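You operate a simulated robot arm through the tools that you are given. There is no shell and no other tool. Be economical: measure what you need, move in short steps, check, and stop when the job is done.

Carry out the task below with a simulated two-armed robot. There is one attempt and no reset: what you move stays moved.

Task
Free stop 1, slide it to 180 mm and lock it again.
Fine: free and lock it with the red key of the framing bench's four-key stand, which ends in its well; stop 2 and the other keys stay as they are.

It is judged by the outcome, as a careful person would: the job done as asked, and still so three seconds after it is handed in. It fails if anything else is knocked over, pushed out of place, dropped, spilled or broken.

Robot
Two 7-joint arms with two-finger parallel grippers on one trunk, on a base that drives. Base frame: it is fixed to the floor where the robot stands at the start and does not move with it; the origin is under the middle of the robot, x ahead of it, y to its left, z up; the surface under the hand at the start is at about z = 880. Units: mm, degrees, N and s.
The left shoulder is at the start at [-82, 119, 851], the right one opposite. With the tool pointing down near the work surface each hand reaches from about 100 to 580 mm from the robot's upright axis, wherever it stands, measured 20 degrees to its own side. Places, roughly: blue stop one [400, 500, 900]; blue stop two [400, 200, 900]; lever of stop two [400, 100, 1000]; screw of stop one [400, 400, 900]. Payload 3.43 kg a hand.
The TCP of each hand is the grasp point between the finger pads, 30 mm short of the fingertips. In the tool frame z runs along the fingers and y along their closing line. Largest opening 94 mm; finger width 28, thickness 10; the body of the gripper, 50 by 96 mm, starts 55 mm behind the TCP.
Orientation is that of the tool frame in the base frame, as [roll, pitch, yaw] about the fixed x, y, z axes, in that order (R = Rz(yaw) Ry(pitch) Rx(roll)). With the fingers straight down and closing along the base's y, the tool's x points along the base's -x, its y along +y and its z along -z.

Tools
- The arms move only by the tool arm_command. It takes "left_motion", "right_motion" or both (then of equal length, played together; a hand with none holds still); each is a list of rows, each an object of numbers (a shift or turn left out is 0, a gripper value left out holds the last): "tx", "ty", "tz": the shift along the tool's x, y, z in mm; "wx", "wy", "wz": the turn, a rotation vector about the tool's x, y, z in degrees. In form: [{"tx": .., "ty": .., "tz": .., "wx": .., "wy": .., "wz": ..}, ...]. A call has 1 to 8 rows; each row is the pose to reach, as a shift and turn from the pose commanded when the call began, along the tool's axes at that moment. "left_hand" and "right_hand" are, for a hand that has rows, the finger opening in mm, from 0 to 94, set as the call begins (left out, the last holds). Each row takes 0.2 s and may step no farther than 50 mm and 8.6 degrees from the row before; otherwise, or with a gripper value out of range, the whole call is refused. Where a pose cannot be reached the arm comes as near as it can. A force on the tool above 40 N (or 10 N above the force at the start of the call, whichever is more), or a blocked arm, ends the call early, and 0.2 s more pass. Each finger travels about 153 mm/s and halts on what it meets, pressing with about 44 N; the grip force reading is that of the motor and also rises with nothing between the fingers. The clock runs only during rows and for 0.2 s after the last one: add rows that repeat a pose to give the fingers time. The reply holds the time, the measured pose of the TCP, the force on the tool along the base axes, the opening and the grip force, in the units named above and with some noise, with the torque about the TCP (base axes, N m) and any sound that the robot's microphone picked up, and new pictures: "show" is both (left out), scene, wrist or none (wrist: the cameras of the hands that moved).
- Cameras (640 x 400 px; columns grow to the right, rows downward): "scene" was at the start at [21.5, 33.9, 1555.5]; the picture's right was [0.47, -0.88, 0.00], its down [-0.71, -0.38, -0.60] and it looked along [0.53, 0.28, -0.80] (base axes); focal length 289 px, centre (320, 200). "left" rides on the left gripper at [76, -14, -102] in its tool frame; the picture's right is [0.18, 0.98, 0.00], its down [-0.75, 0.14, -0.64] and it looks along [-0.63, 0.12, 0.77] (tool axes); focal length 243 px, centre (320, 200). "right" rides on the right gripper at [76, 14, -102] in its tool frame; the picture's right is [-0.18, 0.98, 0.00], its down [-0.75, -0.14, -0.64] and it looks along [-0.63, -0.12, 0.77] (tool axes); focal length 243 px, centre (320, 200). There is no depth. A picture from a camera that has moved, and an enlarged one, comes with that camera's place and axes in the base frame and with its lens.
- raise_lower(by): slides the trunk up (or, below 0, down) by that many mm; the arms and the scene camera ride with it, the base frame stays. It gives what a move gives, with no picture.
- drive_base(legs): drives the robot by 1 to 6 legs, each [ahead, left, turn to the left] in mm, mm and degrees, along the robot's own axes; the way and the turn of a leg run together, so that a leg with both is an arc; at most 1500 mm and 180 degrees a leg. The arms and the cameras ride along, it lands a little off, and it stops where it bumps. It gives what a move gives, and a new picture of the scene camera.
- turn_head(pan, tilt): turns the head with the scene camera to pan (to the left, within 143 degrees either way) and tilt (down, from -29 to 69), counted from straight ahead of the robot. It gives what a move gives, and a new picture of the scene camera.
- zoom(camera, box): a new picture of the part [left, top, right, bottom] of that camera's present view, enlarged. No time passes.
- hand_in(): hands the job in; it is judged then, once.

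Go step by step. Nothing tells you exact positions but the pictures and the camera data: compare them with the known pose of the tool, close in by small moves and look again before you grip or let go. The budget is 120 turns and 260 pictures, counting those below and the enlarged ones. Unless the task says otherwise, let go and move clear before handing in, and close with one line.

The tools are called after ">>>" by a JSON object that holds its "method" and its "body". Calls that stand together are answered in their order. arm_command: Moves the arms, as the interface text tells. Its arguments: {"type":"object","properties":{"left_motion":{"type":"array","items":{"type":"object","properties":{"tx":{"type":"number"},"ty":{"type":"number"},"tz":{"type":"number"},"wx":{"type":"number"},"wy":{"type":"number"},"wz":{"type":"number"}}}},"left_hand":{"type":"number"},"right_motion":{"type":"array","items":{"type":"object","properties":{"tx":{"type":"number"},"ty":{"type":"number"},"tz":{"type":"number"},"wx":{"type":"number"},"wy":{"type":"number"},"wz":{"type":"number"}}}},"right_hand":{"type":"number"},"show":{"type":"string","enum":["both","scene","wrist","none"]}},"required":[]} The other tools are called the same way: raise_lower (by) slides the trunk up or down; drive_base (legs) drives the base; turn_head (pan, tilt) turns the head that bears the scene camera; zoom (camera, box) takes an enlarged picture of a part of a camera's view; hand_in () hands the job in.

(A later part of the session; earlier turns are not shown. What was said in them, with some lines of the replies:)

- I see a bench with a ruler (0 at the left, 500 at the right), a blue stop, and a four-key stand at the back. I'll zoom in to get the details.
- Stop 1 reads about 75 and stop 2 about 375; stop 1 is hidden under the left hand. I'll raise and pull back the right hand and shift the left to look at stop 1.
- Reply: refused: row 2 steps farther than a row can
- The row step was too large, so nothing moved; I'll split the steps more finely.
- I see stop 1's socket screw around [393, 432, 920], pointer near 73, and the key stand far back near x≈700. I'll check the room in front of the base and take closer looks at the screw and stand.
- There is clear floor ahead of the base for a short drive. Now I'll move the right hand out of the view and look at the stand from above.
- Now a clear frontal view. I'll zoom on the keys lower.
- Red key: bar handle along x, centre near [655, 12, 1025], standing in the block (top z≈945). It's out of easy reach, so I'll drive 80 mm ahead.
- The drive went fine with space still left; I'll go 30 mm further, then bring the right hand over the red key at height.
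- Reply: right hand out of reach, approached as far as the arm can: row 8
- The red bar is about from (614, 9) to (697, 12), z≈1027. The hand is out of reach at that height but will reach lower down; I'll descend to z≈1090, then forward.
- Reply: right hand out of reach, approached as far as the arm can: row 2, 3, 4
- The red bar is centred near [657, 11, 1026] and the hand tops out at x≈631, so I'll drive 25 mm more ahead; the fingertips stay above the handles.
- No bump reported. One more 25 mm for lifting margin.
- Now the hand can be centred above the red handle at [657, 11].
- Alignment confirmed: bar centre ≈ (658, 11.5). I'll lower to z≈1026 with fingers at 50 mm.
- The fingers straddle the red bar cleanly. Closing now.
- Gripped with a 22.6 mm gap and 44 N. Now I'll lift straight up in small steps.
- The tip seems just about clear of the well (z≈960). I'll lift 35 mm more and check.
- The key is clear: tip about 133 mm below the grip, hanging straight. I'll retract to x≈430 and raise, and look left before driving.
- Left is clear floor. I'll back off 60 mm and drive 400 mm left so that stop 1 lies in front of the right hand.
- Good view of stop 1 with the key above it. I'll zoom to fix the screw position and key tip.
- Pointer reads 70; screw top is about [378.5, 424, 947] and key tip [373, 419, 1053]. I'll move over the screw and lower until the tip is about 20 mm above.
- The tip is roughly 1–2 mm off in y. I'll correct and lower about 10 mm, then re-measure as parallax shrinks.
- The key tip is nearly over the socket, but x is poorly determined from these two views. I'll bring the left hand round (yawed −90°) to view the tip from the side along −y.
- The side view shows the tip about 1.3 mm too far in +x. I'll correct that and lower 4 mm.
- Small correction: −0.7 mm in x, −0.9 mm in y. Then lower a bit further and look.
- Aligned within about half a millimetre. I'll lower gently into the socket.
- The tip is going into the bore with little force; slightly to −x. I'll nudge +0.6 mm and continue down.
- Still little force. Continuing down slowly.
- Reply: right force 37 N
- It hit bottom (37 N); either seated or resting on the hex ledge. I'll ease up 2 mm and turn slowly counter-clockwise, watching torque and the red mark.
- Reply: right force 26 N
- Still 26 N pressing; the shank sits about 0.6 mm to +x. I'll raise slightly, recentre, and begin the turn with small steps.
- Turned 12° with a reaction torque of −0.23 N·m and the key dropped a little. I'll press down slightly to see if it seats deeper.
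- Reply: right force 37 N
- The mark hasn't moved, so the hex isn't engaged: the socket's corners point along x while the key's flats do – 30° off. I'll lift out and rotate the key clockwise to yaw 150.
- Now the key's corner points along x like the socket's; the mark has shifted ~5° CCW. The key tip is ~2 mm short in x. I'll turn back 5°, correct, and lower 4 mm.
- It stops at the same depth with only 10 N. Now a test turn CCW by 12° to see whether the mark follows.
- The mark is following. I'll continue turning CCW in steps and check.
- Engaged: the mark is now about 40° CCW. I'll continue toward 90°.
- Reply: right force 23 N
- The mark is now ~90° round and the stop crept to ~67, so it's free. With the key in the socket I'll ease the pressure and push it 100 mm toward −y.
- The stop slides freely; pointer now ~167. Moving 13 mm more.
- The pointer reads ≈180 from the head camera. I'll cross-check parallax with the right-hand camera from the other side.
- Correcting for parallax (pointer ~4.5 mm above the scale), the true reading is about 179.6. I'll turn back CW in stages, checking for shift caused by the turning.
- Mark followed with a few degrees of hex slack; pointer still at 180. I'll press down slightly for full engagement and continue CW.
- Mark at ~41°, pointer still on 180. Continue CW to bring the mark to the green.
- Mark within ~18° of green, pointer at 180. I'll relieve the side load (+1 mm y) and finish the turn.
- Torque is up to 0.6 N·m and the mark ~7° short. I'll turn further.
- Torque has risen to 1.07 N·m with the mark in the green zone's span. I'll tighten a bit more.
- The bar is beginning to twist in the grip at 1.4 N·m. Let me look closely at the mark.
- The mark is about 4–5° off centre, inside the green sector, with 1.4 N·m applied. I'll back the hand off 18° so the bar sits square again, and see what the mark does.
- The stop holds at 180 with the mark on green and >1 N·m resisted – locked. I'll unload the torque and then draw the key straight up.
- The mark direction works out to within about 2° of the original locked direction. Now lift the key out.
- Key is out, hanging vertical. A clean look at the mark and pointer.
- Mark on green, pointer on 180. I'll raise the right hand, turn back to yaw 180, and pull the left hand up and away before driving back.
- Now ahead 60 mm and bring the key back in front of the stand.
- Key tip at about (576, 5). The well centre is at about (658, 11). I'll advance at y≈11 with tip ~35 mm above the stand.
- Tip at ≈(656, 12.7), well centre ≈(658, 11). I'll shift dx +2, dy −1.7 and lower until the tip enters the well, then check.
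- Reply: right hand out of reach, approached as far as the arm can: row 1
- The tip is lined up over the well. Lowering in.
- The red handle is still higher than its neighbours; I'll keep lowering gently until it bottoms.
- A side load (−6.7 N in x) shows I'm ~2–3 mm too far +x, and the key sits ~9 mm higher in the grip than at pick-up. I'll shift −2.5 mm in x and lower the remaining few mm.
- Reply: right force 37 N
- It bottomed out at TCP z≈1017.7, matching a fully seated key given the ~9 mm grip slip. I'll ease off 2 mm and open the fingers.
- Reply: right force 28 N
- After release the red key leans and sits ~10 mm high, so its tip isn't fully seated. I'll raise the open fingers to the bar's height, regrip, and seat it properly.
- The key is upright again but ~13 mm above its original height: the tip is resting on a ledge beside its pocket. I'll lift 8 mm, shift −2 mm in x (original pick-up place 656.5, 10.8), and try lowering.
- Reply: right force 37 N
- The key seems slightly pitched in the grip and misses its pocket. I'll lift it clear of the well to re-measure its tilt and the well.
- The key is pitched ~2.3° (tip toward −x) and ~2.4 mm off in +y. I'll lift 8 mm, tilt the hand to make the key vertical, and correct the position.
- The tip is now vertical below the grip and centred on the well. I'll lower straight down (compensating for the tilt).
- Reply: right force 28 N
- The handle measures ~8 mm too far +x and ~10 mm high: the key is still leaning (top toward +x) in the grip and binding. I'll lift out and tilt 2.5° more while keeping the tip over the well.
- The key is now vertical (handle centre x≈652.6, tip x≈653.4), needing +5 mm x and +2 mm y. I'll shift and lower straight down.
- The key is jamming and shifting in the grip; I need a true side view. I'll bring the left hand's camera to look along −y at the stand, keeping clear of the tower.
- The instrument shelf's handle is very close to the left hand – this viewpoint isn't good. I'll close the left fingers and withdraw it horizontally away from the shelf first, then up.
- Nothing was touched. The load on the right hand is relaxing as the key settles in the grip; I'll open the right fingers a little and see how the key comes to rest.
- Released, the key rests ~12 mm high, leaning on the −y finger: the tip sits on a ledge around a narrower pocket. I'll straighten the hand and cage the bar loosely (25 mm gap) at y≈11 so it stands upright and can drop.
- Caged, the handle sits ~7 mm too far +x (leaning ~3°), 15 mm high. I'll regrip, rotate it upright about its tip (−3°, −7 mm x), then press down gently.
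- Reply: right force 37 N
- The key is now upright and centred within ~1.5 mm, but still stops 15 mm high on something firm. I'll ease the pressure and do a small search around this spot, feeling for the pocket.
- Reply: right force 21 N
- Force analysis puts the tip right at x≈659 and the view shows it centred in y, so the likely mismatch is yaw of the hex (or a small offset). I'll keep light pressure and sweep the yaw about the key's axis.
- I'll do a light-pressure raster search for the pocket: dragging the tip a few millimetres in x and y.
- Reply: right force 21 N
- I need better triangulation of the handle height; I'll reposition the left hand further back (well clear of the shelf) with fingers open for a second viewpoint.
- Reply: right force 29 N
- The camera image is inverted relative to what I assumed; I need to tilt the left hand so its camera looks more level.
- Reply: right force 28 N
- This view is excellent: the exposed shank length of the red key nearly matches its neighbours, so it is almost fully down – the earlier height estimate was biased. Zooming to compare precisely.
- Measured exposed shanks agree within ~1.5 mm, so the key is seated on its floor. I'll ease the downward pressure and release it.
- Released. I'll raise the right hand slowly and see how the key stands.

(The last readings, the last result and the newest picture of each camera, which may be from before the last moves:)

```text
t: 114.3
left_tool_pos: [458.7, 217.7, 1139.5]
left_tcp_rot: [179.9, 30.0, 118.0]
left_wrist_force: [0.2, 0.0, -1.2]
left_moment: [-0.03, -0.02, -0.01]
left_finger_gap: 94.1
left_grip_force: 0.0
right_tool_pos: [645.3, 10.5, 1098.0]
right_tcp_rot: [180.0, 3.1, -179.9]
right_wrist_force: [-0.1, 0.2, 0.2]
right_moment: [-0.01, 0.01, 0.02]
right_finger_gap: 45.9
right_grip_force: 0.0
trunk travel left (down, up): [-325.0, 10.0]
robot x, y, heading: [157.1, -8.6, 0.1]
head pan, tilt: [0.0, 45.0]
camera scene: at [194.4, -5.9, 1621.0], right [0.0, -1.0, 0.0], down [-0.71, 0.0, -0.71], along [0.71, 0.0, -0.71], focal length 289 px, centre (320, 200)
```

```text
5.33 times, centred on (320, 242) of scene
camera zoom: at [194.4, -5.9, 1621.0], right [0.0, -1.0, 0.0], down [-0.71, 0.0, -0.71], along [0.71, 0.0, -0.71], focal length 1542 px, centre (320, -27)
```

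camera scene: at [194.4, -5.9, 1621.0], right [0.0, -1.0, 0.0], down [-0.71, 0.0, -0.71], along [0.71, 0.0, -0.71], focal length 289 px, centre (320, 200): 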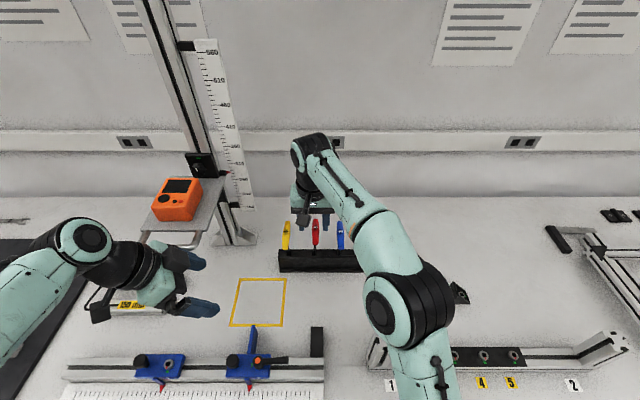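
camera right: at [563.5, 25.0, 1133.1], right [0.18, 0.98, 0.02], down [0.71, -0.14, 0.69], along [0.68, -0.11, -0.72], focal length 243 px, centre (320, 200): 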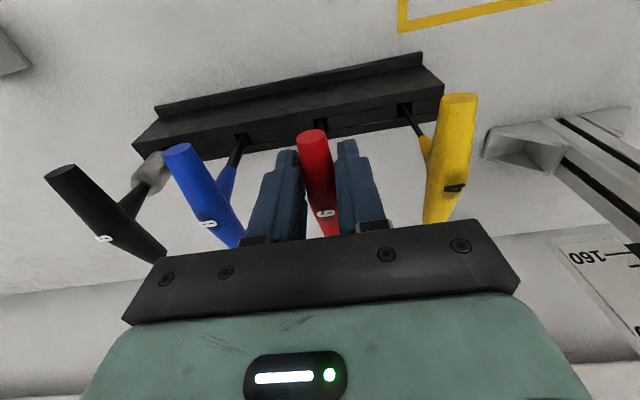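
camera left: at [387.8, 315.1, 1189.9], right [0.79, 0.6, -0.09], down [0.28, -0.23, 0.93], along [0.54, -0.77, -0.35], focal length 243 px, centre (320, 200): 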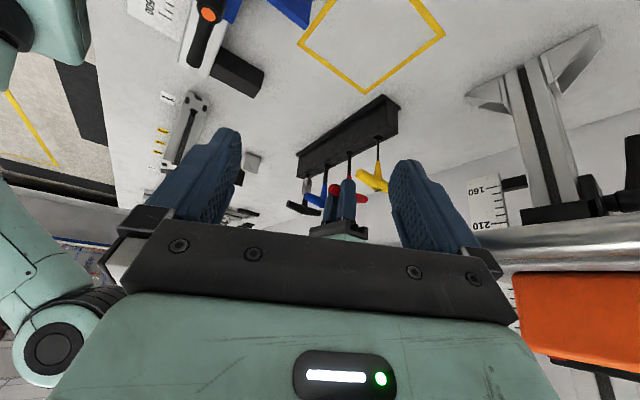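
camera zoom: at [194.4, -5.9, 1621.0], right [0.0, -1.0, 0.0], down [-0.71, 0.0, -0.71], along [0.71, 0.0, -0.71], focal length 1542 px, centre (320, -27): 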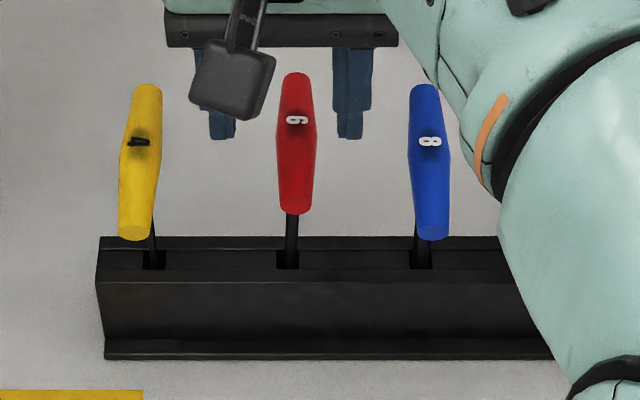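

The red key stands in its well on the floor, leaning a few degrees against the rim – the wells are simply roomy. The other keys are undisturbed. I'll withdraw both hands.

>>> {"method": "arm_command", "body": {"right_motion": [{"tx": 30, "tz": -2}, {"tx": 65, "tz": -5}, {"tx": 105, "tz": -10}, {"tx": 145, "tz": -20}, {"tx": 180, "tz": -40}, {"tx": 200, "tz": -60, "ty": -30}, {"tx": 210, "tz": -80, "ty": -70}], "left_motion": [{"ty": -25, "tz": -10}, {"ty": -50, "tz": -25}, {"ty": -75, "tz": -45}, {"ty": -100, "tz": -60}, {"ty": -100, "tz": -60}, {"ty": -100, "tz": -60, "tx": 40}, {"ty": -100, "tz": -60, "tx": 70}], "show": "scene"}}

>>> {"method": "turn_head", "body": {"pan": 0, "tilt": 55}}

>>> {"method": "zoom", "body": {"camera": "scene", "box": [80, 210, 340, 330]}}

>>> {"method": "zoom", "body": {"camera": "scene", "box": [260, 120, 400, 220]}}

```text
t: 116.0
left_tool_pos: [325.2, 247.8, 1155.7]
left_tcp_rot: [179.8, 30.0, 117.9]
left_wrist_force: [-0.8, 0.3, 0.6]
left_moment: [0.02, -0.04, -0.01]
left_finger_gap: 93.9
left_grip_force: 0.0
right_tool_pos: [429.1, -63.9, 1166.6]
right_tcp_rot: [-180.0, 3.1, -179.8]
right_wrist_force: [-0.2, -1.2, 0.8]
right_moment: [0.02, 0.0, 0.02]
right_finger_gap: 45.8
right_grip_force: 0.0
trunk travel left (down, up): [-325.0, 10.0]
robot x, y, heading: [158.1, -1.9, 0.2]
head pan, tilt: [0.0, 45.0]
camera scene: at [193.4, -7.0, 1621.0], right [0.0, -1.0, 0.0], down [-0.71, 0.0, -0.71], along [0.71, 0.0, -0.71], focal length 289 px, centre (320, 200)
```

scene: 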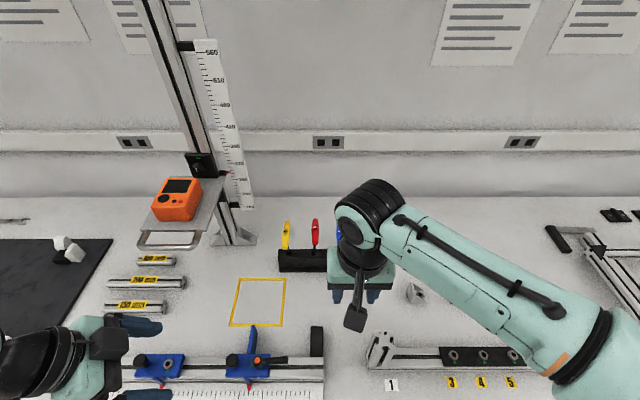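

```text
t: 116.7
left_tool_pos: [326.9, 247.0, 1155.7]
left_tcp_rot: [179.9, 30.1, 118.0]
left_wrist_force: [0.5, -0.4, -0.1]
left_moment: [0.01, -0.03, 0.02]
left_finger_gap: 94.0
left_grip_force: 0.0
right_tool_pos: [430.5, -62.2, 1166.4]
right_tcp_rot: [-180.0, 3.1, 180.0]
right_wrist_force: [-0.3, 0.2, -0.8]
right_moment: [0.02, 0.02, 0.02]
right_finger_gap: 46.0
right_grip_force: 0.1
trunk travel left (down, up): [-325.0, 10.0]
robot x, y, heading: [158.0, -2.4, -0.1]
head pan, tilt: [0.0, 55.0]
camera scene: at [185.4, -5.8, 1607.6], right [0.0, -1.0, 0.0], down [-0.82, 0.0, -0.57], along [0.57, 0.0, -0.82], focal length 289 px, centre (320, 200)
```

scene: 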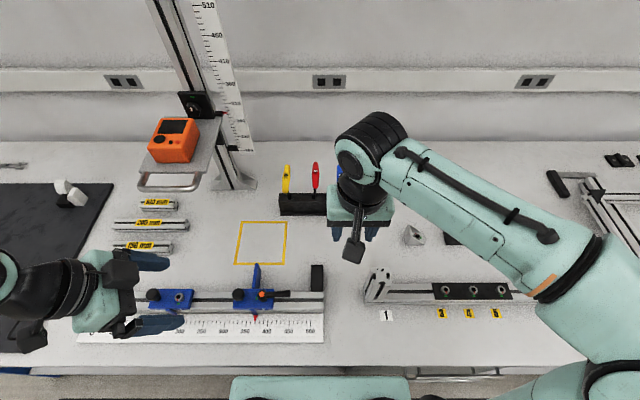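

```text
2.46 times, centred on (210, 270) of scene
camera zoom: at [185.4, -5.8, 1607.6], right [0.0, -1.0, 0.0], down [-0.82, 0.0, -0.57], along [0.57, 0.0, -0.82], focal length 712 px, centre (591, 28)
```

zoom: 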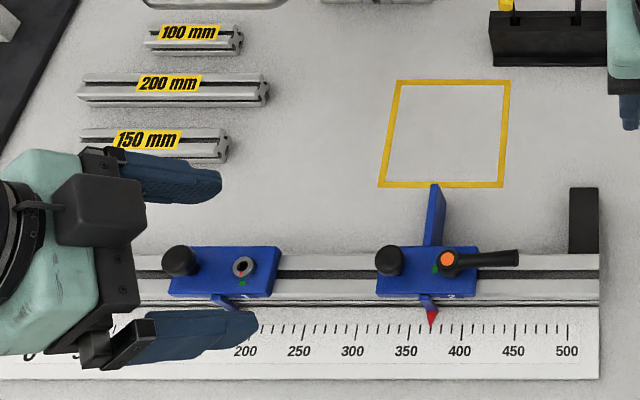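

```text
4.00 times, centred on (330, 170) of scene
camera zoom: at [185.4, -5.8, 1607.6], right [0.0, -1.0, 0.0], down [-0.82, 0.0, -0.57], along [0.57, 0.0, -0.82], focal length 1157 px, centre (280, 320)
```

zoom: 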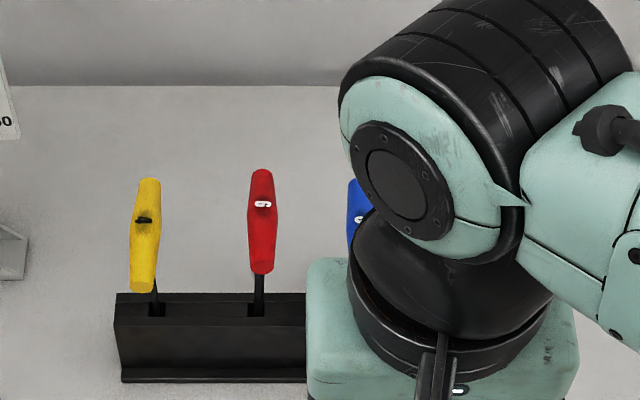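

Stop 2 is unchanged. I'll move the left hand back for an unobstructed last check of stop 1, and the right hand further aside.

>>> {"method": "arm_command", "body": {"left_motion": [{"tx": 30, "tz": -30}, {"tx": 60, "tz": -60}, {"tx": 90, "tz": -90}, {"tx": 125, "tz": -110}, {"tx": 160, "tz": -130}], "right_motion": [{"ty": -40}, {"ty": -80}, {"ty": -115}, {"ty": -115}, {"ty": -115}], "show": "scene"}}

>>> {"method": "zoom", "body": {"camera": "scene", "box": [130, 270, 290, 350]}}

>>> {"method": "zoom", "body": {"camera": "scene", "box": [270, 150, 390, 220]}}

```text
t: 117.9
left_tool_pos: [232.4, 431.7, 1187.3]
left_tcp_rot: [179.9, 30.0, 117.9]
left_wrist_force: [0.1, 0.3, -0.2]
left_moment: [-0.02, -0.05, -0.03]
left_finger_gap: 94.3
left_grip_force: 0.1
right_tool_pos: [431.8, -172.1, 1166.2]
right_tcp_rot: [180.0, 3.2, -179.9]
right_wrist_force: [0.4, 0.2, -0.1]
right_moment: [0.02, 0.03, 0.0]
right_finger_gap: 46.2
right_grip_force: 0.0
trunk travel left (down, up): [-325.0, 10.0]
robot x, y, heading: [157.8, -7.3, 0.2]
head pan, tilt: [0.0, 55.0]
camera scene: at [185.1, -5.3, 1607.6], right [0.0, -1.0, 0.0], down [-0.82, 0.0, -0.57], along [0.57, 0.0, -0.82], focal length 289 px, centre (320, 200)
```

scene: 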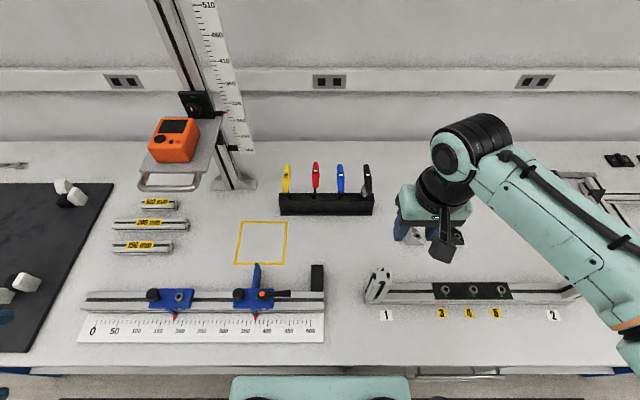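

```text
4.00 times, centred on (210, 310) of scene
camera zoom: at [185.1, -5.3, 1607.6], right [0.0, -1.0, 0.0], down [-0.82, 0.0, -0.57], along [0.57, 0.0, -0.82], focal length 1157 px, centre (760, -240)
```

zoom: 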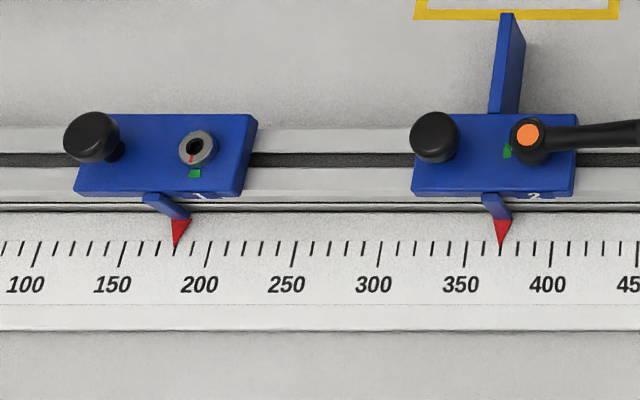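

```text
5.33 times, centred on (330, 185) of scene
camera zoom: at [185.1, -5.3, 1607.6], right [0.0, -1.0, 0.0], down [-0.82, 0.0, -0.57], along [0.57, 0.0, -0.82], focal length 1542 px, centre (267, 280)
```

zoom: 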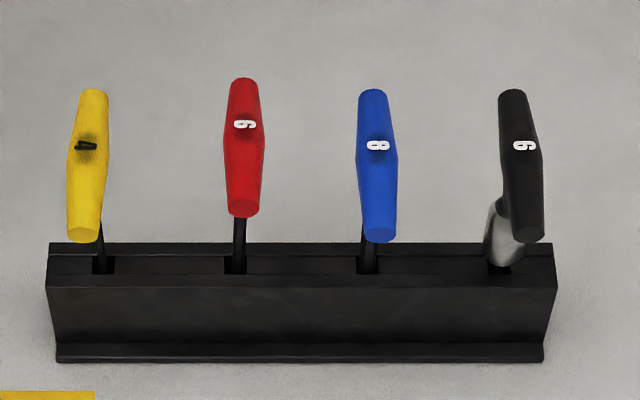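

Stop 1 is at 180 and locked with its mark on the green; stop 2 is unchanged. The red key is back in its well, the other three keys are undisturbed, and both hands are clear, so I'm handing in.

>>> {"method": "hand_in", "body": {}}

```text
The job is handed in.
```

I freed stop 1 with the red key, slid it to 180 mm and locked it again. The red key is back in its well, though it leans about 6° against the rim instead of standing upright like the other three. Stop 2 and the other keys are as they were.
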